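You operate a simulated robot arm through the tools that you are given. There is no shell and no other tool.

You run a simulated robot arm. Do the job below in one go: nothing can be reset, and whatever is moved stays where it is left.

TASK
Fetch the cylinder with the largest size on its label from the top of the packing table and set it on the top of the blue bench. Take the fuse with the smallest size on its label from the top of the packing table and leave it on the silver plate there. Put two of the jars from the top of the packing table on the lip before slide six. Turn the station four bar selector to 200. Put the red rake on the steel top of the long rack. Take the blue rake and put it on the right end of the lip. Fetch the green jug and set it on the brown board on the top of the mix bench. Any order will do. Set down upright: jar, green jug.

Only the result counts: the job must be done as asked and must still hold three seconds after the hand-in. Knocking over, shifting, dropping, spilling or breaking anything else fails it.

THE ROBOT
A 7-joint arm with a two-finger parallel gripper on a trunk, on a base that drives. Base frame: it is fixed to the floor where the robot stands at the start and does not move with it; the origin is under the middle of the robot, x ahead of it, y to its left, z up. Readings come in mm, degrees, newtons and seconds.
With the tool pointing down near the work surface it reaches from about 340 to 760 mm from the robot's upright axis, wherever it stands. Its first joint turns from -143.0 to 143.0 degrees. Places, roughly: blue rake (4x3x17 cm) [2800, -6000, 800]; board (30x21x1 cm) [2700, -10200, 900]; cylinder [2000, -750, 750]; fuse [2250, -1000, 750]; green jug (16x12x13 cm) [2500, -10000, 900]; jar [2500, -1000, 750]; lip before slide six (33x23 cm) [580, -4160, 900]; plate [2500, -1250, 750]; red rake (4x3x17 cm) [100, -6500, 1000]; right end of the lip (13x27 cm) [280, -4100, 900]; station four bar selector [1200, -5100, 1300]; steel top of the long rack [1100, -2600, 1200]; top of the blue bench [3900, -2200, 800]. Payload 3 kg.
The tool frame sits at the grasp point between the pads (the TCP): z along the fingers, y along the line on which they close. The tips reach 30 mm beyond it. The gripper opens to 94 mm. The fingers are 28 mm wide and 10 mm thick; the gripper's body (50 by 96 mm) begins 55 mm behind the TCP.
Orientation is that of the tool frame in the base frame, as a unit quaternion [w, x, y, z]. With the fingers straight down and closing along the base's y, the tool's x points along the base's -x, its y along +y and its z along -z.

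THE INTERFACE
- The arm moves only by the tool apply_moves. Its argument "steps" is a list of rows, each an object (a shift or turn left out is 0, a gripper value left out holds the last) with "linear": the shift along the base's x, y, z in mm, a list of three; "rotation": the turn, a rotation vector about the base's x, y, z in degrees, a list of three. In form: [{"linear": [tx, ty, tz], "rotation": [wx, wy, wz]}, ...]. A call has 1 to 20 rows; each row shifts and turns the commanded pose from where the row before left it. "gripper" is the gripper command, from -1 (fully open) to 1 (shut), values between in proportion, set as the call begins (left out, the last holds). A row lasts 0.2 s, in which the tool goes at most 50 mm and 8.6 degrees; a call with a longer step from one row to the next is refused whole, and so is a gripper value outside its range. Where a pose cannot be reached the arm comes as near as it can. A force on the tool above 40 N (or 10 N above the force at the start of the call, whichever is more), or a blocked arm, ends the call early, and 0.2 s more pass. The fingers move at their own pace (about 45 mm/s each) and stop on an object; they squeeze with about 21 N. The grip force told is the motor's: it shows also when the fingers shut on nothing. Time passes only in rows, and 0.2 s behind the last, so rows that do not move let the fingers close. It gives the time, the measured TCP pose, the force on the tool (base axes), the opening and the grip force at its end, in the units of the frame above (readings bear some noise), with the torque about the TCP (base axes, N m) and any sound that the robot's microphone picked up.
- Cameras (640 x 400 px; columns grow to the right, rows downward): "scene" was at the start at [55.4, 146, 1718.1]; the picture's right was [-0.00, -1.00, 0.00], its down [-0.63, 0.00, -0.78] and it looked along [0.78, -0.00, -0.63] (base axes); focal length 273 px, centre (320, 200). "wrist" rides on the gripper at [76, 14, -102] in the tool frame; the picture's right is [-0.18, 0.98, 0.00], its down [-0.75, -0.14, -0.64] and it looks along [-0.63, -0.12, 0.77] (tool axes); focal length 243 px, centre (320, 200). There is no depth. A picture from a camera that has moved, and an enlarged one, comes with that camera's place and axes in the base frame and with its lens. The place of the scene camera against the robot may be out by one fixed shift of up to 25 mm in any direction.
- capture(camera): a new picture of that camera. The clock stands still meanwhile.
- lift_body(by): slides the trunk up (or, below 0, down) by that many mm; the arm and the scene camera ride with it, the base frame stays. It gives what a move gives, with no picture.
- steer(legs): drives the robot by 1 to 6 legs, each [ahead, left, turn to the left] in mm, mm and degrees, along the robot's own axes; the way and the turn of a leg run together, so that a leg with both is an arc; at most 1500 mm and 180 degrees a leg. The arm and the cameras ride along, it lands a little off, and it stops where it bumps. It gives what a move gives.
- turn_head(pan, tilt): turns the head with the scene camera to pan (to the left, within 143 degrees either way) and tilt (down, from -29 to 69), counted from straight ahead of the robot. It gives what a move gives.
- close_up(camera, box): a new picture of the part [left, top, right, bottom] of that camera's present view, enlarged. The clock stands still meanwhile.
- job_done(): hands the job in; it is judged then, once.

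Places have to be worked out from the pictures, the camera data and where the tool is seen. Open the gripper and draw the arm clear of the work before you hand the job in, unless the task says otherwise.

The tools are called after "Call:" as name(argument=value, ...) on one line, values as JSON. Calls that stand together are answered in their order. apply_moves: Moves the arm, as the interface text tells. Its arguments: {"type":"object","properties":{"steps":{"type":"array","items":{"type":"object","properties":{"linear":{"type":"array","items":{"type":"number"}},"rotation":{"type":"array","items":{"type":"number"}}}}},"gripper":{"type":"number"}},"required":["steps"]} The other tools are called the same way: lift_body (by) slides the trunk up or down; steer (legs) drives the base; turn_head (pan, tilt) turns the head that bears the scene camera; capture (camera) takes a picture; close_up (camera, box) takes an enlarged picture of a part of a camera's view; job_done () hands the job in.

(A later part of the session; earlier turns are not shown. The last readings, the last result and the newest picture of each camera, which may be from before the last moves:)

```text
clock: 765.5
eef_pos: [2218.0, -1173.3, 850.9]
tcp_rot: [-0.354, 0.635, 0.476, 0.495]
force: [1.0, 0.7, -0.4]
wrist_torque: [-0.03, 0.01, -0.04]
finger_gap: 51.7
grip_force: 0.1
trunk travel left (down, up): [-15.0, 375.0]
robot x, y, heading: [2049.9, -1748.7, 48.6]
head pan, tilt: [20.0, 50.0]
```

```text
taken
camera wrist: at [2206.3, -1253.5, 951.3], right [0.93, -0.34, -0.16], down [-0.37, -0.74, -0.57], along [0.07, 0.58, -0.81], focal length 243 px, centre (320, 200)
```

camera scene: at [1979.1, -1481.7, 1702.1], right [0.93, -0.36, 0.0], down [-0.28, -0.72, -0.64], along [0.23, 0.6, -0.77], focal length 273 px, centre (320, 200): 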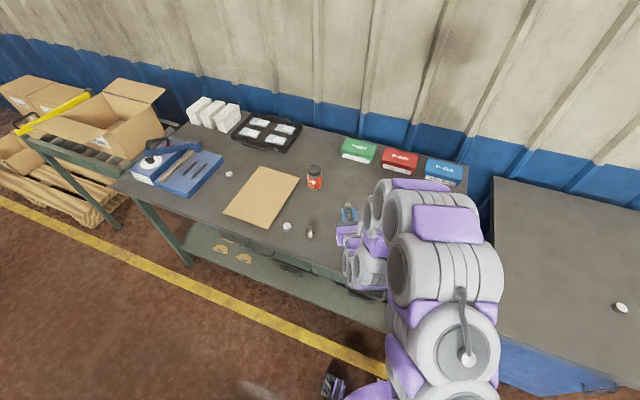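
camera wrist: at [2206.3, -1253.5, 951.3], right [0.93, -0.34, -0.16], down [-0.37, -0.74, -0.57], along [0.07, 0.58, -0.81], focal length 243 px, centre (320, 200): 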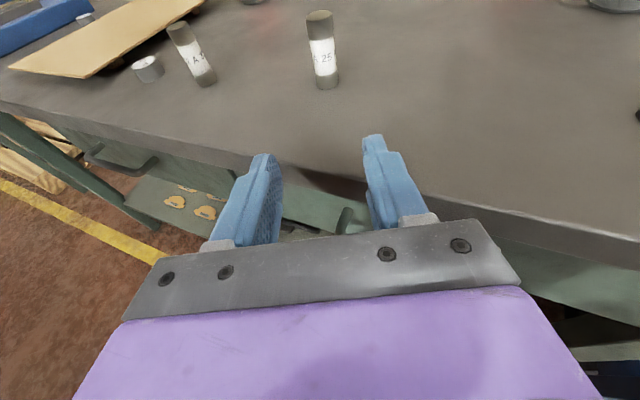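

The fuse stands well. Raising the trunk back, backing off a little more, and returning the tool to its default downward orientation.

Call:
lift_body(by=160)

Call:
steer(legs=[[-120, 0, 0]])

Call:
apply_moves(steps=[{"rotation": [-7.5, 2.35, 0]}, {"rotation": [-7.5, 2.35, 0]}, {"rotation": [-7.5, 2.35, 0]}, {"rotation": [-7.5, 2.35, 0]}, {"rotation": [-7.5, 2.35, 0]}, {"rotation": [-7.5, 2.35, 0]}, {"rotation": [-7.5, 2.35, 0]}, {"rotation": [-7.5, 2.35, 0]}, {"rotation": [-7.5, 2.35, 0]}, {"rotation": [-3.8, 1.2, 0]}, {}])

Call:
capture(camera="scene")

```text
clock: 767.4
eef_pos: [2226.9, -1182.3, 1015.4]
tcp_rot: [-0.359, 0.636, 0.471, 0.494]
force: [0.1, -0.4, -0.6]
wrist_torque: [0.04, -0.02, 0.0]
finger_gap: 51.6
grip_force: 0.1
trunk travel left (down, up): [-175.0, 215.0]
robot x, y, heading: [2047.2, -1748.8, 48.9]
head pan, tilt: [20.0, 50.0]
```

```text
clock: 768.6
eef_pos: [2139.6, -1270.3, 1015.0]
tcp_rot: [-0.359, 0.634, 0.474, 0.495]
force: [-1.1, -0.1, -0.4]
wrist_torque: [-0.02, -0.01, -0.04]
finger_gap: 51.5
grip_force: 0.0
trunk travel left (down, up): [-175.0, 215.0]
robot x, y, heading: [1967.1, -1842.2, 49.0]
head pan, tilt: [20.0, 50.0]
```

```text
clock: 771.0
eef_pos: [2142.7, -1275.2, 1014.1]
tcp_rot: [-0.003, 0.802, 0.597, 0.004]
force: [0.2, -0.4, 0.4]
wrist_torque: [0.02, -0.01, 0.03]
finger_gap: 51.6
grip_force: 0.1
trunk travel left (down, up): [-175.0, 215.0]
robot x, y, heading: [1968.6, -1841.6, 48.8]
head pan, tilt: [20.0, 50.0]
```

```text
taken
camera scene: at [1863.9, -1690.7, 1702.2], right [0.93, -0.36, 0.0], down [-0.28, -0.72, -0.64], along [0.23, 0.6, -0.77], focal length 273 px, centre (320, 200)
```

scene: 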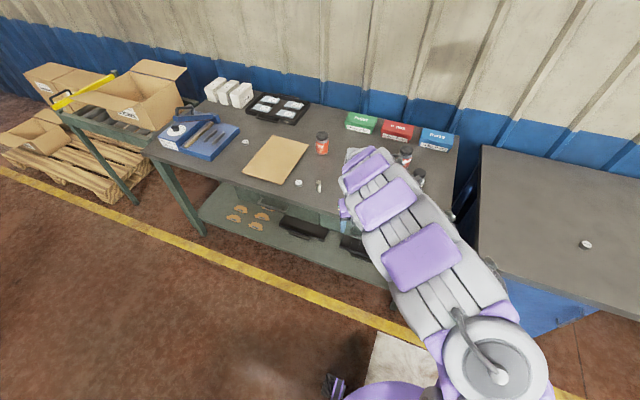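

Tool is straight down again. Turning it back +156° to default while extended.

Call:
apply_moves(steps=[{"rotation": [0, 0, 8.2]}, {"rotation": [0, 0, 8.2]}, {"rotation": [0, 0, 8.2]}, {"rotation": [0, 0, 8.2]}, {"rotation": [0, 0, 8.2]}, {"rotation": [0, 0, 8.2]}, {"rotation": [0, 0, 8.2]}, {"rotation": [0, 0, 8.2]}, {"rotation": [0, 0, 8.2]}, {"rotation": [0, 0, 8.2]}, {"rotation": [0, 0, 8.2]}, {"rotation": [0, 0, 8.2]}, {"rotation": [0, 0, 8.2]}, {"rotation": [0, 0, 8.2]}, {"rotation": [0, 0, 8.2]}, {"rotation": [0, 0, 8.2]}, {"rotation": [0, 0, 8.2]}, {"rotation": [0, 0, 8.2]}, {"rotation": [0, 0, 8.2]}, {}])

Call:
capture(camera="scene")

```text
clock: 775.2
eef_pos: [2140.8, -1271.5, 1015.0]
tcp_rot: [-0.007, -0.416, 0.909, -0.004]
force: [-0.2, -0.4, 0.4]
wrist_torque: [-0.01, -0.01, -0.01]
finger_gap: 51.6
grip_force: 0.0
trunk travel left (down, up): [-175.0, 215.0]
robot x, y, heading: [1961.4, -1843.9, 48.6]
head pan, tilt: [20.0, 50.0]
```

```text
taken
camera scene: at [1863.3, -1689.5, 1702.1], right [0.93, -0.36, 0.0], down [-0.28, -0.72, -0.64], along [0.23, 0.6, -0.77], focal length 273 px, centre (320, 200)
```

scene: 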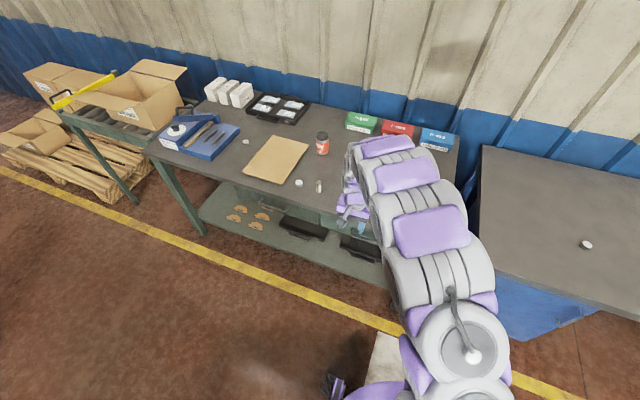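

Default posture restored. Driving back in to pick up the now-upright 25 A fuse (about [2274,-1030]).

Call:
apply_moves(steps=[{"linear": [-15, -40, 0]}, {"linear": [-15, -40, 0]}, {"linear": [-15, -40, 0]}, {}])

Call:
steer(legs=[[0, 292, 0], [340, 0, 0]])

Call:
apply_moves(steps=[{}, {}, {}, {}, {}, {}, {}, {}, {}, {}, {}, {}])

Call:
capture(camera="wrist")

```text
clock: 776.2
eef_pos: [2096.4, -1391.5, 1015.9]
tcp_rot: [-0.006, -0.416, 0.909, -0.004]
force: [0.3, -0.1, 0.1]
wrist_torque: [-0.01, -0.04, 0.02]
finger_gap: 51.8
grip_force: 0.1
trunk travel left (down, up): [-175.0, 215.0]
robot x, y, heading: [1964.7, -1840.9, 48.7]
head pan, tilt: [20.0, 50.0]
```

```text
clock: 780.0
eef_pos: [2106.1, -944.8, 1014.5]
tcp_rot: [-0.005, -0.414, 0.91, -0.005]
force: [0.5, 0.7, -0.7]
wrist_torque: [-0.02, -0.01, 0.01]
finger_gap: 51.6
grip_force: 0.0
trunk travel left (down, up): [-175.0, 215.0]
robot x, y, heading: [1972.4, -1395.6, 48.7]
head pan, tilt: [20.0, 50.0]
```

```text
clock: 782.6
eef_pos: [2098.2, -940.8, 1014.9]
tcp_rot: [-0.003, -0.414, 0.91, -0.007]
force: [0.2, -0.4, 0.8]
wrist_torque: [0.0, -0.03, 0.0]
finger_gap: 51.9
grip_force: 0.2
trunk travel left (down, up): [-175.0, 215.0]
robot x, y, heading: [1971.0, -1393.2, 48.6]
head pan, tilt: [20.0, 50.0]
```

```text
taken
camera wrist: at [2037.1, -987.6, 1117.5], right [-0.62, 0.79, -0.01], down [0.6, 0.48, 0.63], along [0.5, 0.39, -0.77], focal length 243 px, centre (320, 200)
```

wrist: 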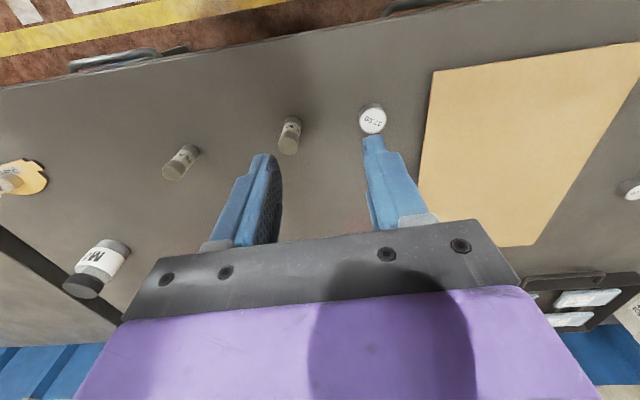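

25 A is at about [2274,-1027], standing. Moving above it.

Call:
apply_moves(steps=[{"linear": [44, -21.5, -8]}, {"linear": [44, -21.5, -8]}, {"linear": [44, -21.5, -8]}, {"linear": [44, -21.5, -8]}, {}, {}, {}])

Call:
capture(camera="wrist")

```text
clock: 784.2
eef_pos: [2278.3, -1029.9, 981.4]
tcp_rot: [-0.004, -0.414, 0.91, -0.005]
force: [-0.2, -0.2, -0.1]
wrist_torque: [0.03, 0.01, -0.01]
finger_gap: 51.9
grip_force: 0.0
trunk travel left (down, up): [-175.0, 215.0]
robot x, y, heading: [1970.9, -1395.6, 48.7]
head pan, tilt: [20.0, 50.0]
```

```text
taken
camera wrist: at [2218.2, -1076.4, 1085.2], right [-0.62, 0.79, -0.01], down [0.6, 0.48, 0.63], along [0.5, 0.39, -0.77], focal length 243 px, centre (320, 200)
```

wrist: 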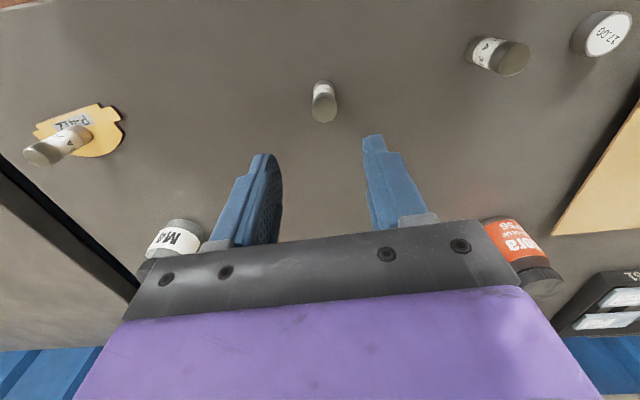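

Correcting slightly, descending and gripping.

Call:
apply_moves(steps=[{"linear": [-4, 1.5, -40]}, {"linear": [0, 0, -40]}, {"linear": [0, 0, -28]}, {"linear": [0, 0, -10]}, {}])

Call:
apply_moves(steps=[{}, {}, {}, {}], gripper=1)

Call:
apply_moves(steps=[{"linear": [0, 0, 10]}, {"linear": [0, 0, 35]}, {"linear": [0, 0, 40]}, {"linear": [2.2, 39, 0]}, {"linear": [2.2, 39, 0]}, {"linear": [2.2, 39, 0]}, {"linear": [2.2, 39, 0]}, {}, {}, {}])

Call:
capture(camera="wrist")

```text
clock: 785.4
eef_pos: [2271.7, -1028.8, 864.4]
tcp_rot: [-0.004, -0.414, 0.91, -0.006]
force: [-0.8, 0.7, -0.2]
wrist_torque: [-0.02, 0.02, -0.01]
finger_gap: 51.8
grip_force: 0.1
trunk travel left (down, up): [-175.0, 215.0]
robot x, y, heading: [1972.0, -1393.1, 48.4]
head pan, tilt: [20.0, 50.0]
```

```text
clock: 786.4
eef_pos: [2272.2, -1029.5, 865.8]
tcp_rot: [-0.005, -0.413, 0.911, -0.006]
force: [-0.5, -0.2, 0.1]
wrist_torque: [0.01, 0.02, -0.02]
finger_gap: 20.7
grip_force: 21.3
trunk travel left (down, up): [-175.0, 215.0]
robot x, y, heading: [1973.8, -1394.3, 48.7]
head pan, tilt: [20.0, 50.0]
```

```text
clock: 788.6
eef_pos: [2283.7, -873.1, 949.5]
tcp_rot: [-0.004, -0.414, 0.91, -0.006]
force: [-0.1, 0.8, -0.5]
wrist_torque: [-0.04, 0.0, 0.01]
finger_gap: 20.9
grip_force: 21.6
trunk travel left (down, up): [-175.0, 215.0]
robot x, y, heading: [1971.5, -1395.8, 48.6]
head pan, tilt: [20.0, 50.0]
```

```text
taken
camera wrist: at [2223.2, -919.9, 1052.5], right [-0.62, 0.79, -0.01], down [0.6, 0.48, 0.63], along [0.5, 0.39, -0.77], focal length 243 px, centre (320, 200)
```

wrist: 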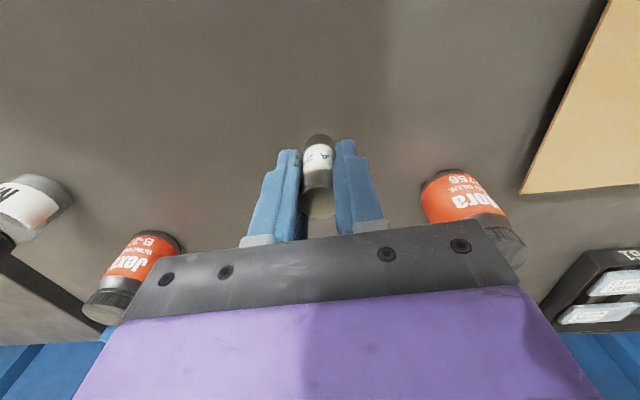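

Lowering the 25 A fuse at its original spot.

Call:
apply_moves(steps=[{"linear": [-2, 2, -35]}, {"linear": [0, 0, -35]}, {"linear": [0, 0, -10]}, {"linear": [0, 0, -2]}, {}])

Call:
apply_moves(steps=[{"linear": [0, 0, -2]}, {"linear": [0, 0, -1]}, {}])

Call:
apply_moves(steps=[{"linear": [0, 0, -1.5]}, {}])

```text
clock: 789.8
eef_pos: [2281.2, -871.8, 868.4]
tcp_rot: [-0.004, -0.414, 0.91, -0.005]
force: [-0.4, 0.1, -1.7]
wrist_torque: [-0.01, -0.03, 0.02]
finger_gap: 21.0
grip_force: 21.2
trunk travel left (down, up): [-175.0, 215.0]
robot x, y, heading: [1973.4, -1394.1, 48.6]
head pan, tilt: [20.0, 50.0]
```

```text
clock: 790.6
eef_pos: [2280.6, -869.9, 865.3]
tcp_rot: [-0.004, -0.414, 0.91, -0.006]
force: [0.5, -0.7, -1.4]
wrist_torque: [0.02, 0.01, 0.01]
finger_gap: 21.0
grip_force: 21.5
trunk travel left (down, up): [-175.0, 215.0]
robot x, y, heading: [1974.3, -1392.5, 48.7]
head pan, tilt: [20.0, 50.0]
```

```text
clock: 791.2
eef_pos: [2279.9, -870.8, 864.5]
tcp_rot: [-0.002, -0.414, 0.91, -0.005]
force: [-1.4, 1.8, 14.6]
wrist_torque: [0.05, 0.12, 0.01]
finger_gap: 21.1
grip_force: 21.8
trunk travel left (down, up): [-175.0, 215.0]
robot x, y, heading: [1971.4, -1389.6, 48.6]
head pan, tilt: [20.0, 50.0]
```

Contact. Releasing and rising.

Call:
apply_moves(steps=[{"linear": [0, 0, 1.5]}, {}, {}], gripper=-0.1)

Call:
apply_moves(steps=[{"linear": [0, 0, 15]}, {"linear": [0, 0, 40]}, {"linear": [0, 0, 45]}, {"linear": [0, 0, 45]}, {}])

Call:
capture(camera="wrist")

Call:
capture(camera="scene")

```text
clock: 792.0
eef_pos: [2280.3, -870.1, 866.1]
tcp_rot: [-0.004, -0.414, 0.91, -0.006]
force: [0.5, -0.6, -0.1]
wrist_torque: [0.04, -0.01, 0.0]
finger_gap: 51.8
grip_force: 0.2
trunk travel left (down, up): [-175.0, 215.0]
robot x, y, heading: [1975.0, -1392.7, 48.7]
head pan, tilt: [20.0, 50.0]
```

```text
clock: 793.2
eef_pos: [2279.7, -871.3, 1008.3]
tcp_rot: [-0.004, -0.414, 0.91, -0.006]
force: [-0.5, -0.3, 0.6]
wrist_torque: [0.0, -0.01, 0.0]
finger_gap: 51.5
grip_force: 0.0
trunk travel left (down, up): [-175.0, 215.0]
robot x, y, heading: [1974.6, -1392.5, 48.6]
head pan, tilt: [20.0, 50.0]
```

```text
taken
camera wrist: at [2219.3, -917.3, 1111.6], right [-0.62, 0.79, -0.01], down [0.6, 0.48, 0.63], along [0.5, 0.39, -0.77], focal length 243 px, centre (320, 200)
```

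wrist: 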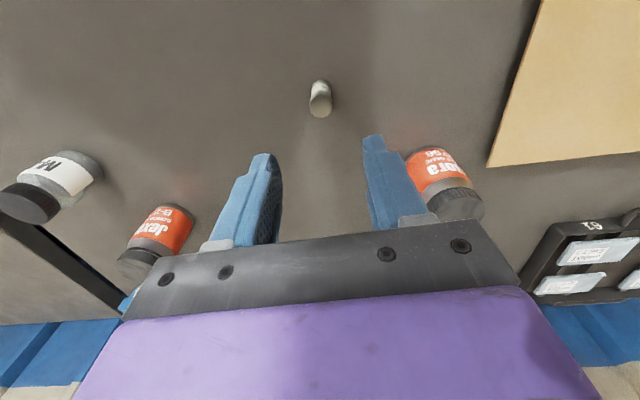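

```text
taken
camera scene: at [1872.8, -1243.7, 1702.2], right [0.93, -0.37, 0.0], down [-0.28, -0.72, -0.64], along [0.23, 0.6, -0.77], focal length 273 px, centre (320, 200)
```

scene: 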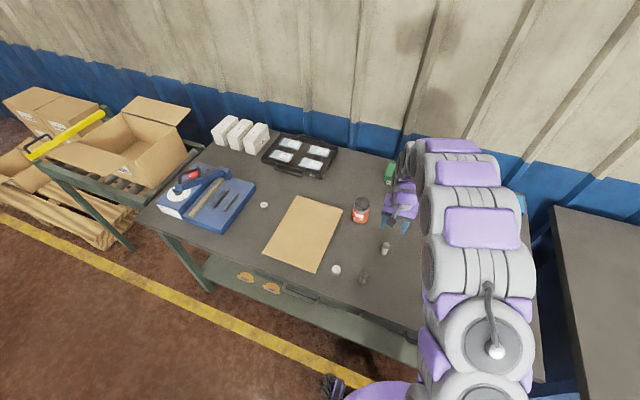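

The 25 A fuse is back. Now M4 (at about [2570,-1072]) for the lip: moving above it.

Call:
apply_moves(steps=[{"linear": [36.3, -25.1, 0]}, {"linear": [36.3, -25.1, 0]}, {"linear": [36.3, -25.1, 0]}, {"linear": [36.3, -25.1, 0]}, {"linear": [36.3, -25.1, 0]}, {"linear": [36.3, -25.1, 0]}, {"linear": [36.3, -25.1, 0]}, {"linear": [36.3, -25.1, 0]}, {}, {}, {}], gripper=-0.75)

Call:
capture(camera="wrist")

```text
clock: 795.6
eef_pos: [2572.8, -1075.2, 1008.1]
tcp_rot: [-0.005, -0.414, 0.91, -0.005]
force: [0.2, -0.5, -0.1]
wrist_torque: [0.0, -0.01, -0.01]
finger_gap: 82.3
grip_force: 0.1
trunk travel left (down, up): [-175.0, 215.0]
robot x, y, heading: [1973.4, -1395.5, 48.5]
head pan, tilt: [20.0, 50.0]
```

```text
taken
camera wrist: at [2511.5, -1121.1, 1111.9], right [-0.62, 0.79, -0.01], down [0.6, 0.48, 0.63], along [0.5, 0.39, -0.77], focal length 243 px, centre (320, 200)
```

wrist: 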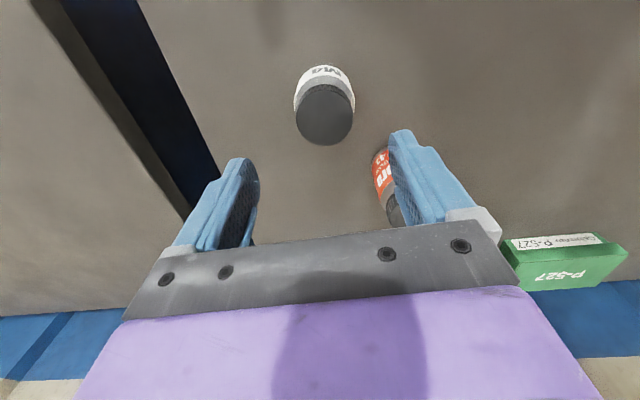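

Centred over M4. Descending to 862 and gripping.

Call:
apply_moves(steps=[{"linear": [-2.5, 3, -40]}, {"linear": [0, 0, -40]}, {"linear": [0, 0, -40]}, {"linear": [0, 0, -20]}, {"linear": [0, 0, -6]}, {}])

Call:
apply_moves(steps=[{}, {}, {}, {}], gripper=1)

Call:
apply_moves(steps=[{"linear": [0, 0, 12]}, {"linear": [0, 0, 35]}, {"linear": [0, 0, 40]}, {"linear": [0, 0, 40]}, {"linear": [-20, -10, 40]}, {"linear": [-30, -16, 30]}, {"linear": [-30, -16, 0]}, {"linear": [-30, -16, 0]}, {"linear": [-30, -16, 0]}, {}])

Call:
capture(camera="wrist")

```text
clock: 797.0
eef_pos: [2570.6, -1069.6, 863.8]
tcp_rot: [-0.004, -0.414, 0.91, -0.005]
force: [-0.3, -0.4, -0.3]
wrist_torque: [-0.01, 0.03, 0.02]
finger_gap: 82.2
grip_force: 0.0
trunk travel left (down, up): [-175.0, 215.0]
robot x, y, heading: [1977.0, -1391.0, 48.9]
head pan, tilt: [20.0, 50.0]
```

```text
clock: 798.0
eef_pos: [2571.0, -1068.9, 865.0]
tcp_rot: [-0.004, -0.414, 0.91, -0.004]
force: [0.7, -0.9, 0.7]
wrist_torque: [0.02, 0.0, -0.02]
finger_gap: 57.8
grip_force: 20.9
trunk travel left (down, up): [-175.0, 215.0]
robot x, y, heading: [1972.4, -1395.8, 48.5]
head pan, tilt: [20.0, 50.0]
```

```text
clock: 800.2
eef_pos: [2429.7, -1142.9, 1060.7]
tcp_rot: [-0.005, -0.414, 0.91, -0.004]
force: [-0.4, -1.2, -1.7]
wrist_torque: [-0.03, 0.02, 0.0]
finger_gap: 57.9
grip_force: 21.2
trunk travel left (down, up): [-175.0, 215.0]
robot x, y, heading: [1972.2, -1395.6, 48.7]
head pan, tilt: [20.0, 50.0]
```

```text
taken
camera wrist: at [2368.7, -1189.7, 1164.1], right [-0.62, 0.78, -0.01], down [0.6, 0.48, 0.63], along [0.5, 0.39, -0.77], focal length 243 px, centre (320, 200)
```

wrist: 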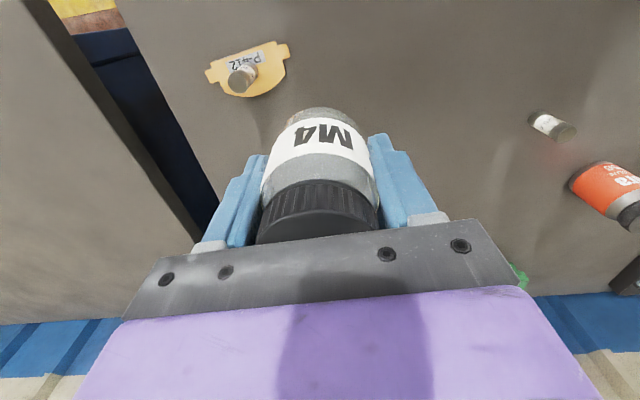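

M4 is held. I'll swing the arm to the right side and drive to the first viewing pose to compare the table with its original picture.

Call:
apply_moves(steps=[{"linear": [-36, -20, 10]}, {"linear": [-36, -20, 10]}, {"linear": [-35, -19, 0]}, {"linear": [21.3, -44.7, 0], "rotation": [0, 0, -7.1]}, {"linear": [15.6, -47, 0], "rotation": [0, 0, -7.1]}, {"linear": [9.7, -48.6, 0], "rotation": [0, 0, -7.1]}, {"linear": [3.6, -49.4, 0], "rotation": [0, 0, -7.1]}, {"linear": [-2.6, -49.5, 0], "rotation": [0, 0, -7.1]}, {"linear": [-8.6, -48.8, 0], "rotation": [0, 0, -7.1]}, {"linear": [-14.6, -47.3, 0], "rotation": [0, 0, -7.1]}, {"linear": [-20.4, -45.2, 0], "rotation": [0, 0, -7.1]}, {"linear": [-26.1, -42.4, 0], "rotation": [0, 0, -7.1]}, {}])

Call:
steer(legs=[[-301, 0, 0.4], [0, 161, 0]])

Call:
apply_moves(steps=[{}, {}, {}, {}, {}, {}, {}, {}, {}, {}, {}, {}])

Call:
turn_head(pan=0, tilt=40)

Call:
capture(camera="scene")

Call:
close_up(camera="scene", box=[320, 180, 480, 280])

Call:
close_up(camera="scene", box=[220, 160, 340, 270])

```text
clock: 803.0
eef_pos: [2298.8, -1627.2, 1082.3]
tcp_rot: [-0.006, 0.131, 0.991, -0.002]
force: [0.2, 0.4, -2.1]
wrist_torque: [-0.01, 0.0, -0.01]
finger_gap: 58.0
grip_force: 21.3
trunk travel left (down, up): [-175.0, 215.0]
robot x, y, heading: [1970.5, -1394.7, 49.0]
head pan, tilt: [20.0, 50.0]
```

```text
clock: 806.1
eef_pos: [1982.6, -1747.0, 1079.1]
tcp_rot: [-0.01, 0.125, 0.992, -0.001]
force: [-0.6, 0.8, -1.8]
wrist_torque: [-0.09, -0.07, 0.01]
finger_gap: 57.7
grip_force: 21.0
trunk travel left (down, up): [-175.0, 215.0]
robot x, y, heading: [1649.4, -1516.6, 49.2]
head pan, tilt: [20.0, 50.0]
```

```text
clock: 808.7
eef_pos: [1962.4, -1730.2, 1089.2]
tcp_rot: [0.001, 0.124, 0.992, -0.008]
force: [-0.5, -0.6, -1.4]
wrist_torque: [0.02, 0.02, -0.04]
finger_gap: 57.8
grip_force: 20.9
trunk travel left (down, up): [-175.0, 215.0]
robot x, y, heading: [1649.4, -1515.7, 49.5]
head pan, tilt: [20.0, 50.0]
```

```text
clock: 809.5
eef_pos: [1962.6, -1731.6, 1089.1]
tcp_rot: [0.0, 0.124, 0.992, -0.007]
force: [-0.6, 0.0, -1.5]
wrist_torque: [-0.01, 0.0, -0.03]
finger_gap: 57.7
grip_force: 21.7
trunk travel left (down, up): [-175.0, 215.0]
robot x, y, heading: [1650.4, -1515.3, 49.6]
head pan, tilt: [0.0, 40.0]
```

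```text
taken
camera scene: at [1575.1, -1380.2, 1716.9], right [0.76, -0.65, 0.0], down [-0.42, -0.49, -0.77], along [0.5, 0.58, -0.64], focal length 273 px, centre (320, 200)
```

scene: 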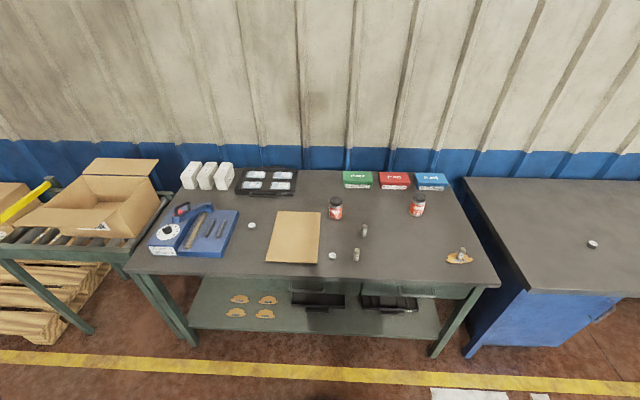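

```text
4.00 times, centred on (400, 230) of scene
camera zoom: at [1575.1, -1380.2, 1716.9], right [0.76, -0.65, 0.0], down [-0.42, -0.49, -0.77], along [0.5, 0.58, -0.64], focal length 1090 px, centre (0, 80)
```

zoom: 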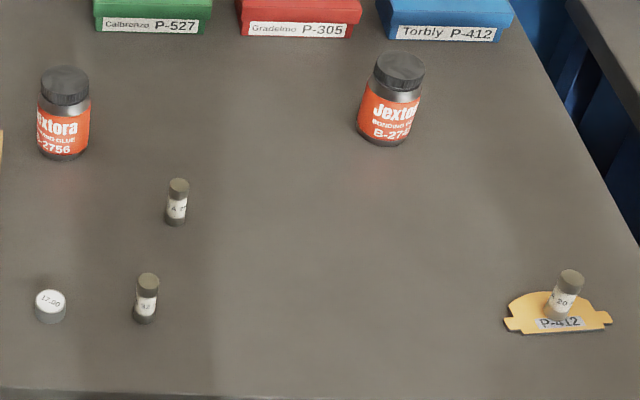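

```text
3.64 times, centred on (280, 215) of scene
camera zoom: at [1575.1, -1380.2, 1716.9], right [0.76, -0.65, 0.0], down [-0.42, -0.49, -0.77], along [0.5, 0.58, -0.64], focal length 991 px, centre (466, 146)
```

zoom: 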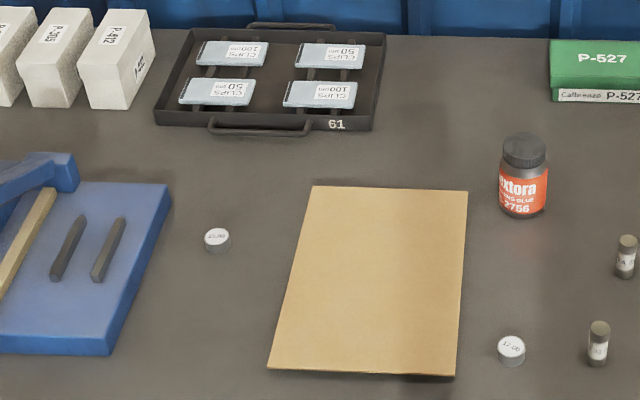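

The comparison is excellent: board, slats, fuses and 17.00 are within a few millimetres of the first picture (the glue jar B-2756 about 1 cm). Now I'll swing the arm back to the front with M4 and drive to the lip.

Call:
apply_moves(steps=[{"linear": [26.1, 42.4, 0], "rotation": [0, 0, 7.1]}, {"linear": [20.4, 45.2, 0], "rotation": [0, 0, 7.1]}, {"linear": [14.6, 47.3, 0], "rotation": [0, 0, 7.1]}, {"linear": [8.6, 48.8, 0], "rotation": [0, 0, 7.1]}, {"linear": [2.6, 49.5, 0], "rotation": [0, 0, 7.1]}, {"linear": [-3.6, 49.4, 0], "rotation": [0, 0, 7.1]}, {"linear": [-9.7, 48.6, 0], "rotation": [0, 0, 7.1]}, {"linear": [-15.6, 47, 0], "rotation": [0, 0, 7.1]}, {"linear": [-21.3, 44.7, 0], "rotation": [0, 0, 7.1]}, {"linear": [-27, 41.5, 0], "rotation": [0, 0, 7]}, {"linear": [-31, 38, 0], "rotation": [0, 0, 7]}, {}])

Call:
steer(legs=[[-260, 0, 0], [0, 600, 0], [0, 0, -179]])

Call:
turn_head(pan=0, tilt=25)

Call:
capture(camera="scene")

```text
clock: 812.1
eef_pos: [1927.5, -1229.7, 1086.3]
tcp_rot: [0.002, -0.527, 0.85, -0.008]
force: [0.0, 0.8, -1.6]
wrist_torque: [-0.02, -0.02, -0.04]
finger_gap: 57.6
grip_force: 21.5
trunk travel left (down, up): [-175.0, 215.0]
robot x, y, heading: [1650.9, -1517.7, 49.6]
head pan, tilt: [0.0, 40.0]
```

```text
clock: 824.4
eef_pos: [741.4, -1594.0, 1086.4]
tcp_rot: [-0.006, 0.845, 0.534, 0.0]
force: [-0.9, -0.2, -2.0]
wrist_torque: [0.0, 0.02, 0.0]
finger_gap: 57.5
grip_force: 21.0
trunk travel left (down, up): [-175.0, 215.0]
robot x, y, heading: [1016.4, -1304.9, -129.7]
head pan, tilt: [0.0, 40.0]
```

```text
clock: 825.1
eef_pos: [741.2, -1593.8, 1086.2]
tcp_rot: [-0.005, 0.846, 0.533, -0.001]
force: [-0.5, -1.0, -2.0]
wrist_torque: [-0.01, 0.03, 0.02]
finger_gap: 57.7
grip_force: 21.4
trunk travel left (down, up): [-175.0, 215.0]
robot x, y, heading: [1015.1, -1307.6, -129.7]
head pan, tilt: [0.0, 25.0]
```

```text
taken
camera scene: at [1077.2, -1442.2, 1739.9], right [-0.77, 0.64, 0.0], down [0.27, 0.33, -0.91], along [-0.58, -0.7, -0.42], focal length 273 px, centre (320, 200)
```

scene: 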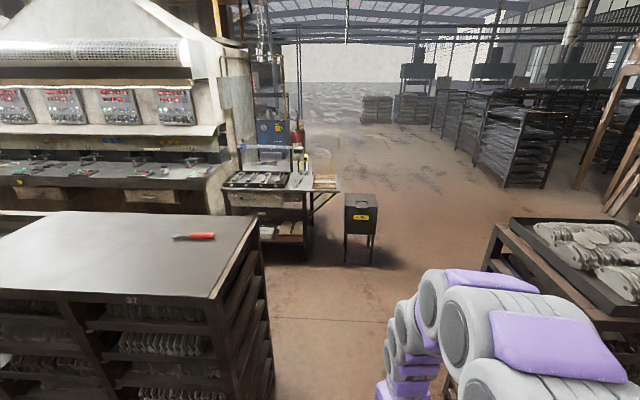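

The red rake is seen on the steel top. Driving through the gap and along the lane to slide six as before.

Call:
steer(legs=[[860, -40, -0.8], [860, 0, 0], [0, 750, 0], [0, 730, 0]])

Call:
turn_head(pan=0, tilt=45)

Call:
capture(camera="scene")

```text
clock: 841.0
eef_pos: [689.4, -3822.6, 1086.4]
tcp_rot: [-0.004, 0.854, 0.519, -0.001]
force: [0.0, -0.1, -2.0]
wrist_torque: [-0.01, -0.03, 0.0]
finger_gap: 57.5
grip_force: 21.4
trunk travel left (down, up): [-175.0, 215.0]
robot x, y, heading: [975.5, -3544.1, -131.8]
head pan, tilt: [0.0, 25.0]
```

```text
clock: 841.8
eef_pos: [690.4, -3822.2, 1087.1]
tcp_rot: [-0.006, 0.854, 0.52, -0.001]
force: [-0.1, -0.1, -2.4]
wrist_torque: [-0.02, -0.02, -0.01]
finger_gap: 57.3
grip_force: 20.9
trunk travel left (down, up): [-175.0, 215.0]
robot x, y, heading: [976.0, -3548.8, -131.8]
head pan, tilt: [0.0, 45.0]
```

```text
taken
camera scene: at [1037.7, -3674.6, 1709.5], right [-0.75, 0.67, 0.0], down [0.47, 0.53, -0.71], along [-0.47, -0.53, -0.71], focal length 273 px, centre (320, 200)
```

scene: 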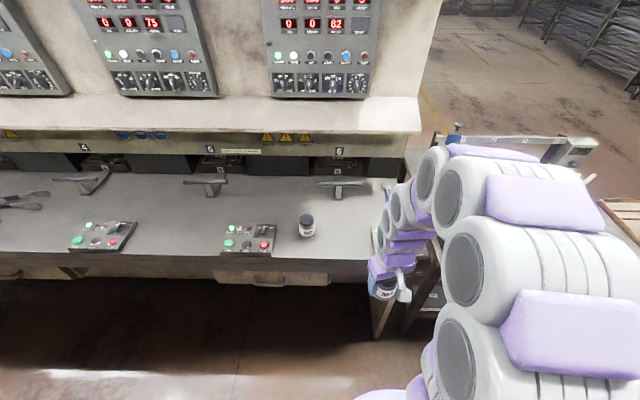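

M2 is visible on the lip. Moving 200 mm ahead and bringing M4 over its place beside M2 (about [558,-4116]).

Call:
steer(legs=[[200, 0, 0]])

Call:
apply_moves(steps=[{"linear": [0, -30, 0], "rotation": [0, 0, -7]}, {"linear": [0, -30, 0], "rotation": [0, 0, -7]}, {"linear": [0, -30, 0]}, {"linear": [0, -30, 0]}, {"linear": [0, -20, 0]}, {}, {}, {}, {}])

Call:
capture(camera="wrist")

Call:
turn_head(pan=15, tilt=50)

Call:
capture(camera="scene")

```text
clock: 843.4
eef_pos: [559.1, -3969.1, 1085.9]
tcp_rot: [-0.004, 0.855, 0.519, -0.001]
force: [-0.1, -0.1, -1.8]
wrist_torque: [0.0, -0.03, -0.02]
finger_gap: 57.7
grip_force: 21.1
trunk travel left (down, up): [-175.0, 215.0]
robot x, y, heading: [841.6, -3689.6, -131.4]
head pan, tilt: [0.0, 45.0]
```

```text
clock: 845.4
eef_pos: [560.8, -4109.0, 1089.0]
tcp_rot: [-0.006, 0.911, 0.412, -0.001]
force: [0.1, -0.5, -1.9]
wrist_torque: [0.03, 0.01, -0.03]
finger_gap: 57.4
grip_force: 21.1
trunk travel left (down, up): [-175.0, 215.0]
robot x, y, heading: [847.3, -3692.9, -131.7]
head pan, tilt: [0.0, 45.0]
```

```text
taken
camera wrist: at [622.6, -4062.4, 1191.3], right [0.62, -0.79, -0.01], down [-0.6, -0.48, 0.64], along [-0.51, -0.39, -0.77], focal length 243 px, centre (320, 200)
```

wrist: 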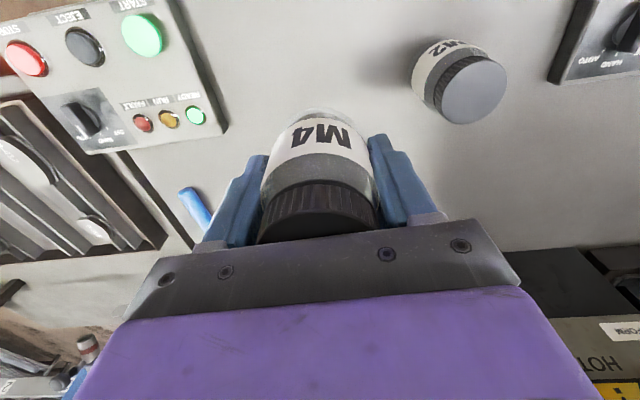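

```text
clock: 846.2
eef_pos: [561.5, -4109.6, 1089.3]
tcp_rot: [-0.006, 0.912, 0.411, -0.001]
force: [-0.2, -0.4, -1.8]
wrist_torque: [0.02, 0.01, 0.01]
finger_gap: 57.3
grip_force: 20.7
trunk travel left (down, up): [-175.0, 215.0]
robot x, y, heading: [846.4, -3690.5, -131.7]
head pan, tilt: [15.0, 50.0]
```

```text
taken
camera scene: at [928.0, -3831.3, 1702.3], right [-0.89, 0.45, 0.0], down [0.35, 0.69, -0.64], along [-0.29, -0.57, -0.77], focal length 273 px, centre (320, 200)
```

scene: 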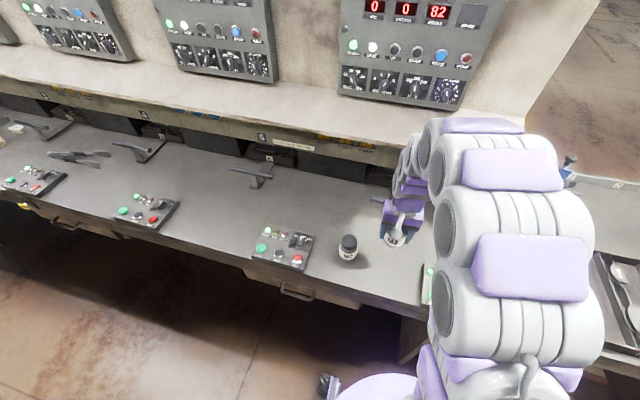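

M4 is over its place between the panels, 12 cm from M2. Lowering to the lip.

Call:
apply_moves(steps=[{"linear": [0, -2, -40]}, {"linear": [0, -2, -40]}, {"linear": [0, 0, -35]}, {"linear": [0, 0, -15]}, {"linear": [0, 0, -6]}, {}])

Call:
apply_moves(steps=[{"linear": [0, 0, -3]}, {"linear": [0, 0, -2]}, {"linear": [0, 0, -2]}, {}])

Call:
apply_moves(steps=[{"linear": [0, 0, -2]}, {"linear": [0, 0, -2]}, {}])

```text
clock: 847.6
eef_pos: [562.8, -4114.1, 951.6]
tcp_rot: [-0.006, 0.911, 0.412, -0.002]
force: [-0.4, 0.2, -2.2]
wrist_torque: [-0.03, -0.01, 0.01]
finger_gap: 57.2
grip_force: 21.6
trunk travel left (down, up): [-175.0, 215.0]
robot x, y, heading: [844.1, -3692.4, -131.7]
head pan, tilt: [15.0, 50.0]
```

```text
clock: 848.6
eef_pos: [561.8, -4113.3, 945.8]
tcp_rot: [-0.006, 0.911, 0.411, -0.001]
force: [-1.2, 1.0, 9.8]
wrist_torque: [-0.01, -0.26, 0.04]
finger_gap: 57.4
grip_force: 21.3
trunk travel left (down, up): [-175.0, 215.0]
robot x, y, heading: [844.1, -3691.7, -132.0]
head pan, tilt: [15.0, 50.0]
```

```text
clock: 849.4
eef_pos: [563.3, -4113.7, 940.7]
tcp_rot: [-0.005, 0.911, 0.412, -0.002]
force: [-3.0, -2.5, 15.5]
wrist_torque: [-0.32, -0.26, -0.08]
finger_gap: 57.8
grip_force: 20.9
trunk travel left (down, up): [-175.0, 215.0]
robot x, y, heading: [844.7, -3693.0, -131.8]
head pan, tilt: [15.0, 50.0]
```

The jar stands on the lip (15 N). Easing off, opening and rising.

Call:
apply_moves(steps=[{"linear": [0, 0, 2]}, {}])

Call:
apply_moves(steps=[{}, {}, {}, {}], gripper=-0.7)

Call:
apply_moves(steps=[{"linear": [0, 0, 15]}, {"linear": [0, 0, 35]}, {"linear": [0, 0, 40]}, {"linear": [0, 0, 40]}, {"linear": [10, 15, 30]}, {}])

Call:
capture(camera="wrist")

```text
clock: 850.0
eef_pos: [563.0, -4112.8, 941.5]
tcp_rot: [-0.006, 0.911, 0.412, -0.001]
force: [-0.5, 0.5, -2.3]
wrist_torque: [0.01, -0.03, 0.02]
finger_gap: 57.7
grip_force: 20.8
trunk travel left (down, up): [-175.0, 215.0]
robot x, y, heading: [846.6, -3693.1, -131.6]
head pan, tilt: [15.0, 50.0]
```

```text
clock: 851.0
eef_pos: [562.6, -4112.9, 941.6]
tcp_rot: [-0.006, 0.911, 0.412, -0.002]
force: [-0.7, -0.3, -0.4]
wrist_torque: [0.0, -0.02, -0.02]
finger_gap: 79.9
grip_force: 0.0
trunk travel left (down, up): [-175.0, 215.0]
robot x, y, heading: [844.6, -3692.1, -132.1]
head pan, tilt: [15.0, 50.0]
```

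```text
clock: 852.4
eef_pos: [574.7, -4099.8, 1101.4]
tcp_rot: [-0.006, 0.911, 0.412, -0.001]
force: [-0.3, -0.6, 0.0]
wrist_torque: [-0.03, 0.0, -0.01]
finger_gap: 80.0
grip_force: 0.0
trunk travel left (down, up): [-175.0, 215.0]
robot x, y, heading: [847.4, -3693.4, -132.0]
head pan, tilt: [15.0, 50.0]
```

```text
taken
camera wrist: at [635.1, -4053.1, 1203.3], right [0.62, -0.79, -0.01], down [-0.6, -0.48, 0.64], along [-0.51, -0.39, -0.77], focal length 243 px, centre (320, 200)
```

wrist: 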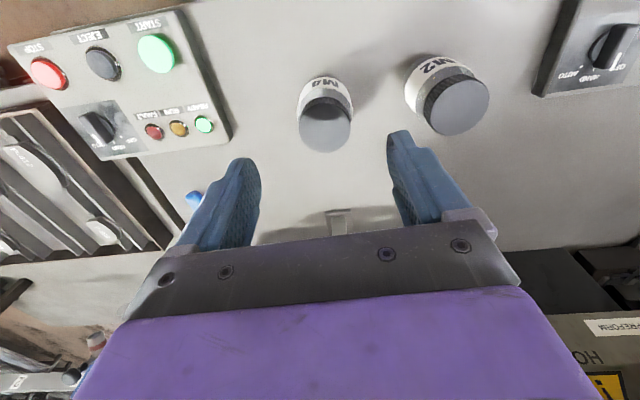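

Both jars stand upright on the lip. I'll shift the tool to the right to verify the blue rake on the right end of the lip with the wrist camera.

Call:
apply_moves(steps=[{"linear": [-36, 32, 5]}, {"linear": [-36, 32, 5]}, {"linear": [-36, 32, 5]}, {"linear": [-36, 32, 0]}, {}])

Call:
capture(camera="wrist")

```text
clock: 853.6
eef_pos: [428.5, -3968.1, 1115.5]
tcp_rot: [-0.005, 0.912, 0.411, -0.001]
force: [1.0, -0.6, 0.2]
wrist_torque: [-0.02, -0.02, -0.02]
finger_gap: 79.6
grip_force: 0.1
trunk travel left (down, up): [-175.0, 215.0]
robot x, y, heading: [846.7, -3693.5, -131.9]
head pan, tilt: [15.0, 50.0]
```

```text
taken
camera wrist: at [489.1, -3921.6, 1219.0], right [0.62, -0.79, -0.01], down [-0.6, -0.48, 0.64], along [-0.51, -0.39, -0.77], focal length 243 px, centre (320, 200)
```

wrist: 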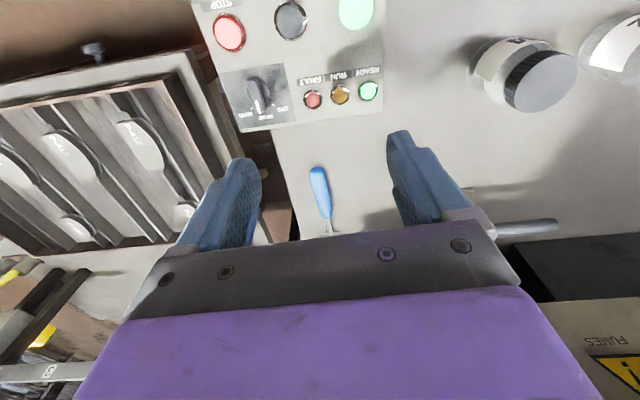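

The rake lies right at the given region (centre about [268,-4103]). Let me also check the station-six button box that the hand touched earlier.

Call:
close_up(camera="wrist", box=[190, 0, 390, 135])

Call:
turn_head(pan=40, tilt=40)

Call:
close_up(camera="scene", box=[200, 150, 420, 320])

```text
2.96 times, centred on (290, 68) of wrist
camera zoom: at [489.1, -3921.6, 1219.0], right [0.62, -0.79, -0.01], down [-0.6, -0.48, 0.64], along [-0.51, -0.39, -0.77], focal length 719 px, centre (409, 593)
```

zoom: 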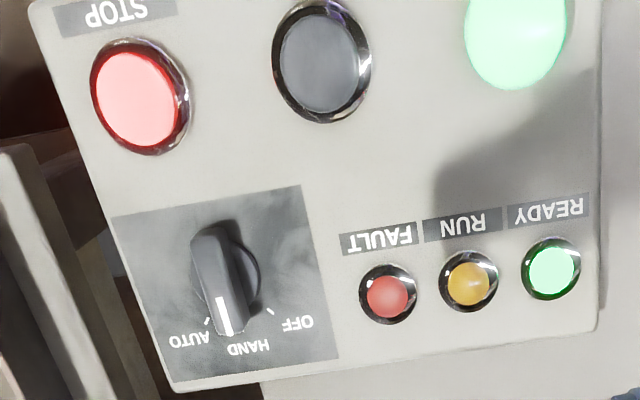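

```text
clock: 854.5
eef_pos: [427.3, -3968.8, 1117.0]
tcp_rot: [-0.005, 0.912, 0.411, -0.001]
force: [-0.3, 0.3, -0.3]
wrist_torque: [-0.02, 0.02, 0.04]
finger_gap: 79.9
grip_force: 0.0
trunk travel left (down, up): [-175.0, 215.0]
robot x, y, heading: [841.8, -3689.7, -132.1]
head pan, tilt: [40.0, 40.0]
```

```text
2.35 times, centred on (310, 235) of scene
camera zoom: at [959.0, -3845.9, 1716.7], right [-1.0, 0.03, 0.0], down [0.02, 0.64, -0.76], along [-0.02, -0.76, -0.64], focal length 641 px, centre (344, 118)
```

zoom: 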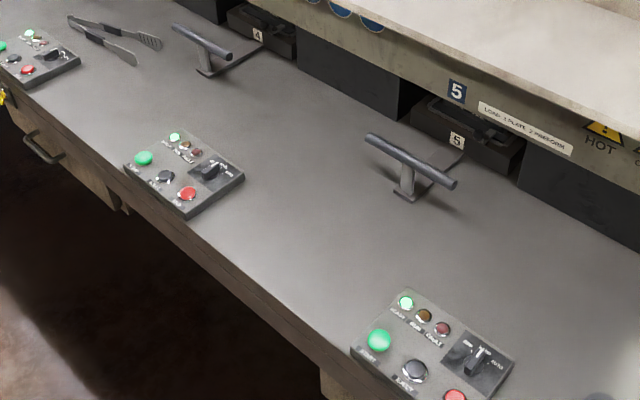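

Station six's mode switch points at HAND; I'll compare with station five's to see if it was changed.

Call:
close_up(camera="scene", box=[340, 275, 390, 315])

Call:
close_up(camera="scene", box=[250, 205, 300, 245])

Call:
close_up(camera="wrist", box=[225, 60, 315, 130])

```text
10.00 times, centred on (365, 295) of scene
camera zoom: at [959.0, -3845.9, 1716.7], right [-1.0, 0.03, 0.0], down [0.02, 0.64, -0.76], along [-0.02, -0.76, -0.64], focal length 2726 px, centre (-130, -750)
```

zoom: 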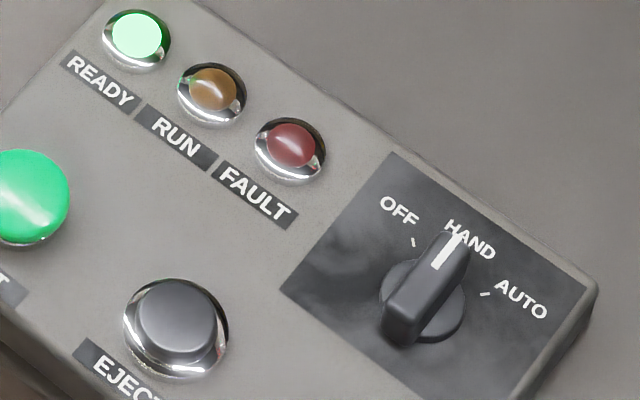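

```text
10.00 times, centred on (275, 225) of scene
camera zoom: at [959.0, -3845.9, 1716.7], right [-1.0, 0.03, 0.0], down [0.02, 0.64, -0.76], along [-0.02, -0.76, -0.64], focal length 2726 px, centre (770, -50)
```

zoom: 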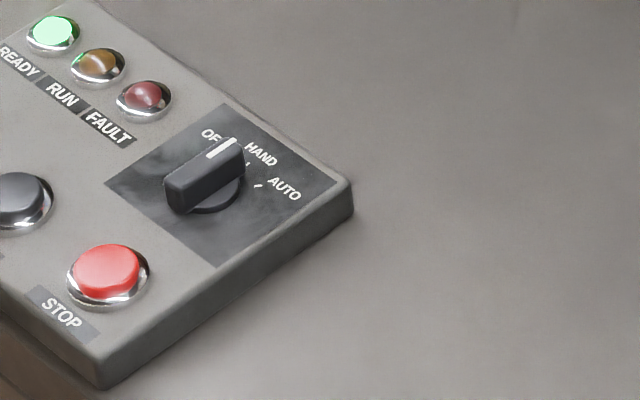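

```text
5.71 times, centred on (270, 95) of wrist
camera zoom: at [489.6, -3922.2, 1218.9], right [0.62, -0.79, -0.01], down [-0.6, -0.48, 0.64], along [-0.51, -0.39, -0.77], focal length 1386 px, centre (606, 800)
```

zoom: 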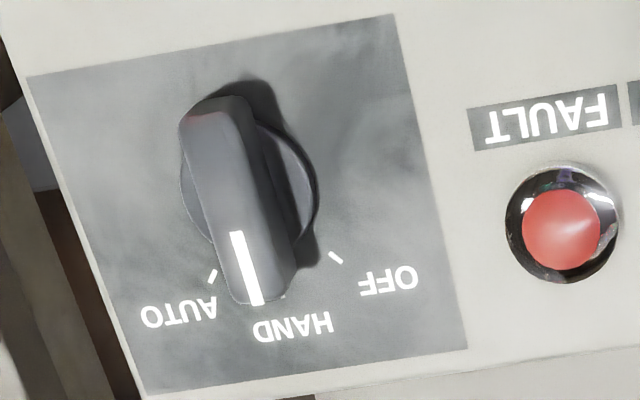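

Station six's switch (HAND, like station five's) looks untouched, lamps normal. One refinement remains: the glue jar B-2756 sits about 12 mm left of its original place, so I'll go back and correct that before finishing.

Call:
apply_moves(steps=[{"linear": [30, 20, 0]}, {"linear": [30, 20, 0]}, {}], gripper=-1)

Call:
steer(legs=[[-200, 0, 0.8], [0, -740, 0], [0, -720, 0], [0, 0, 179.5]])

Call:
turn_head(pan=0, tilt=25)

Call:
capture(camera="scene")

```text
clock: 855.3
eef_pos: [488.6, -3930.5, 1117.7]
tcp_rot: [-0.006, 0.911, 0.412, -0.001]
force: [1.0, 0.4, -1.5]
wrist_torque: [0.02, 0.04, -0.03]
finger_gap: 94.0
grip_force: 0.1
trunk travel left (down, up): [-175.0, 215.0]
robot x, y, heading: [846.4, -3692.7, -131.5]
head pan, tilt: [40.0, 40.0]
```

```text
clock: 871.4
eef_pos: [228.8, -2337.8, 1118.5]
tcp_rot: [0.002, -0.394, 0.919, -0.005]
force: [-0.2, 0.2, -1.7]
wrist_torque: [0.0, -0.05, 0.0]
finger_gap: 94.0
grip_force: 0.1
trunk travel left (down, up): [-175.0, 215.0]
robot x, y, heading: [-142.4, -2560.0, 46.1]
head pan, tilt: [40.0, 40.0]
```

```text
clock: 872.4
eef_pos: [229.2, -2338.9, 1118.7]
tcp_rot: [0.002, -0.394, 0.919, -0.006]
force: [-1.0, 0.1, -0.7]
wrist_torque: [0.02, 0.01, 0.0]
finger_gap: 93.9
grip_force: 0.2
trunk travel left (down, up): [-175.0, 215.0]
robot x, y, heading: [-139.7, -2563.8, 45.9]
head pan, tilt: [0.0, 25.0]
```

```text
taken
camera scene: at [-198.0, -2414.2, 1740.0], right [0.72, -0.69, 0.0], down [-0.29, -0.31, -0.91], along [0.63, 0.65, -0.42], focal length 273 px, centre (320, 200)
```

scene: 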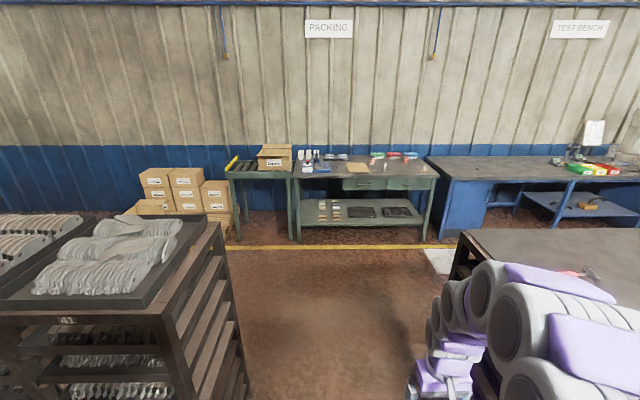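

The way through the gap is clear. Driving back to the packing table in front of B-2756.

Call:
steer(legs=[[0, 0, 3], [860, 0, 0], [850, 0, 0]])

Call:
steer(legs=[[0, -640, 0], [500, 0, 0]])

Call:
apply_moves(steps=[{}, {}, {}, {}, {}, {}, {}, {}, {}, {}])

Call:
capture(camera="wrist")

```text
clock: 881.5
eef_pos: [1308.7, -1006.9, 1117.9]
tcp_rot: [0.001, -0.429, 0.903, -0.006]
force: [0.3, 0.5, -0.6]
wrist_torque: [0.01, 0.01, -0.01]
finger_gap: 94.2
grip_force: 0.0
trunk travel left (down, up): [-175.0, 215.0]
robot x, y, heading: [963.9, -1256.0, 50.5]
head pan, tilt: [0.0, 25.0]
```

```text
clock: 887.6
eef_pos: [2117.5, -1031.3, 1118.6]
tcp_rot: [0.002, -0.429, 0.903, -0.007]
force: [0.9, 0.6, 0.4]
wrist_torque: [-0.02, -0.02, 0.04]
finger_gap: 94.0
grip_force: 0.0
trunk travel left (down, up): [-175.0, 215.0]
robot x, y, heading: [1777.7, -1285.8, 50.6]
head pan, tilt: [0.0, 25.0]
```

```text
clock: 889.8
eef_pos: [2120.1, -1036.0, 1118.7]
tcp_rot: [0.002, -0.43, 0.903, -0.005]
force: [0.2, -0.4, -0.1]
wrist_torque: [0.01, -0.01, -0.01]
finger_gap: 94.1
grip_force: 0.0
trunk travel left (down, up): [-175.0, 215.0]
robot x, y, heading: [1775.9, -1287.3, 50.4]
head pan, tilt: [0.0, 25.0]
```

```text
taken
camera wrist: at [2060.0, -1084.6, 1220.9], right [-0.65, 0.76, -0.01], down [0.58, 0.5, 0.64], along [0.5, 0.41, -0.77], focal length 243 px, centre (320, 200)
```

wrist: 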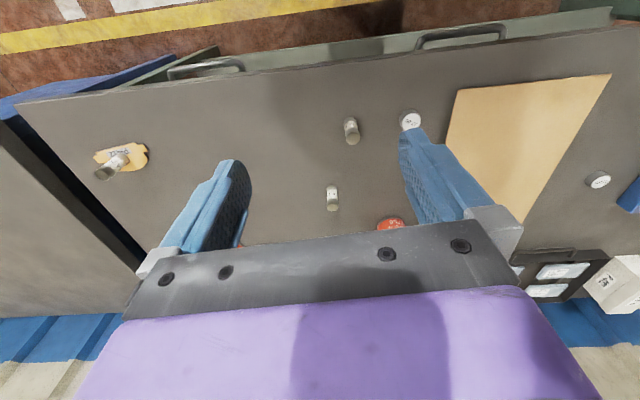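

Everything looks in order. Moving 70 mm closer and then over B-2756.

Call:
steer(legs=[[75, 0, -1]])

Call:
apply_moves(steps=[{"linear": [15, 38, -20]}, {"linear": [15, 38, -20]}, {"linear": [15, 38, -20]}, {"linear": [15, 38, -20]}, {"linear": [15, 38, -15]}, {"linear": [14, 38, -10]}, {"linear": [12, 38, 0]}, {}, {}, {}, {}, {}, {}, {}, {}], gripper=-0.8)

Call:
capture(camera="wrist")

```text
clock: 890.9
eef_pos: [2175.4, -980.9, 1117.3]
tcp_rot: [0.001, -0.422, 0.907, -0.005]
force: [-0.2, -0.4, -0.7]
wrist_torque: [-0.02, 0.02, 0.02]
finger_gap: 94.2
grip_force: 0.1
trunk travel left (down, up): [-175.0, 215.0]
robot x, y, heading: [1822.8, -1228.7, 49.7]
head pan, tilt: [0.0, 25.0]
```

```text
clock: 894.1
eef_pos: [2273.4, -714.6, 1013.5]
tcp_rot: [0.002, -0.422, 0.907, -0.005]
force: [-1.1, -0.7, -0.2]
wrist_torque: [-0.02, 0.0, 0.02]
finger_gap: 84.4
grip_force: 0.0
trunk travel left (down, up): [-175.0, 215.0]
robot x, y, heading: [1821.9, -1228.1, 49.4]
head pan, tilt: [0.0, 25.0]
```

```text
taken
camera wrist: at [2213.1, -763.4, 1115.6], right [-0.63, 0.77, -0.01], down [0.59, 0.49, 0.64], along [0.5, 0.4, -0.77], focal length 243 px, centre (320, 200)
```

wrist: 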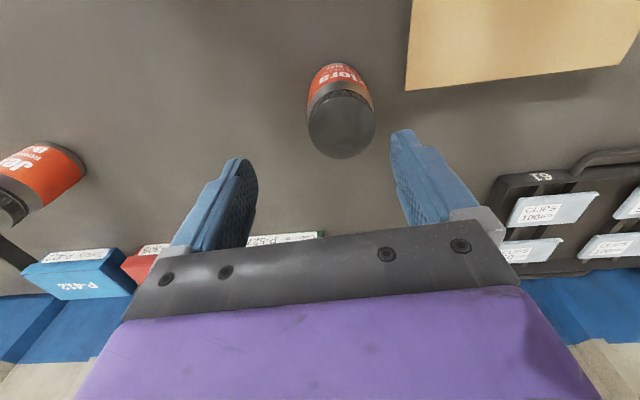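

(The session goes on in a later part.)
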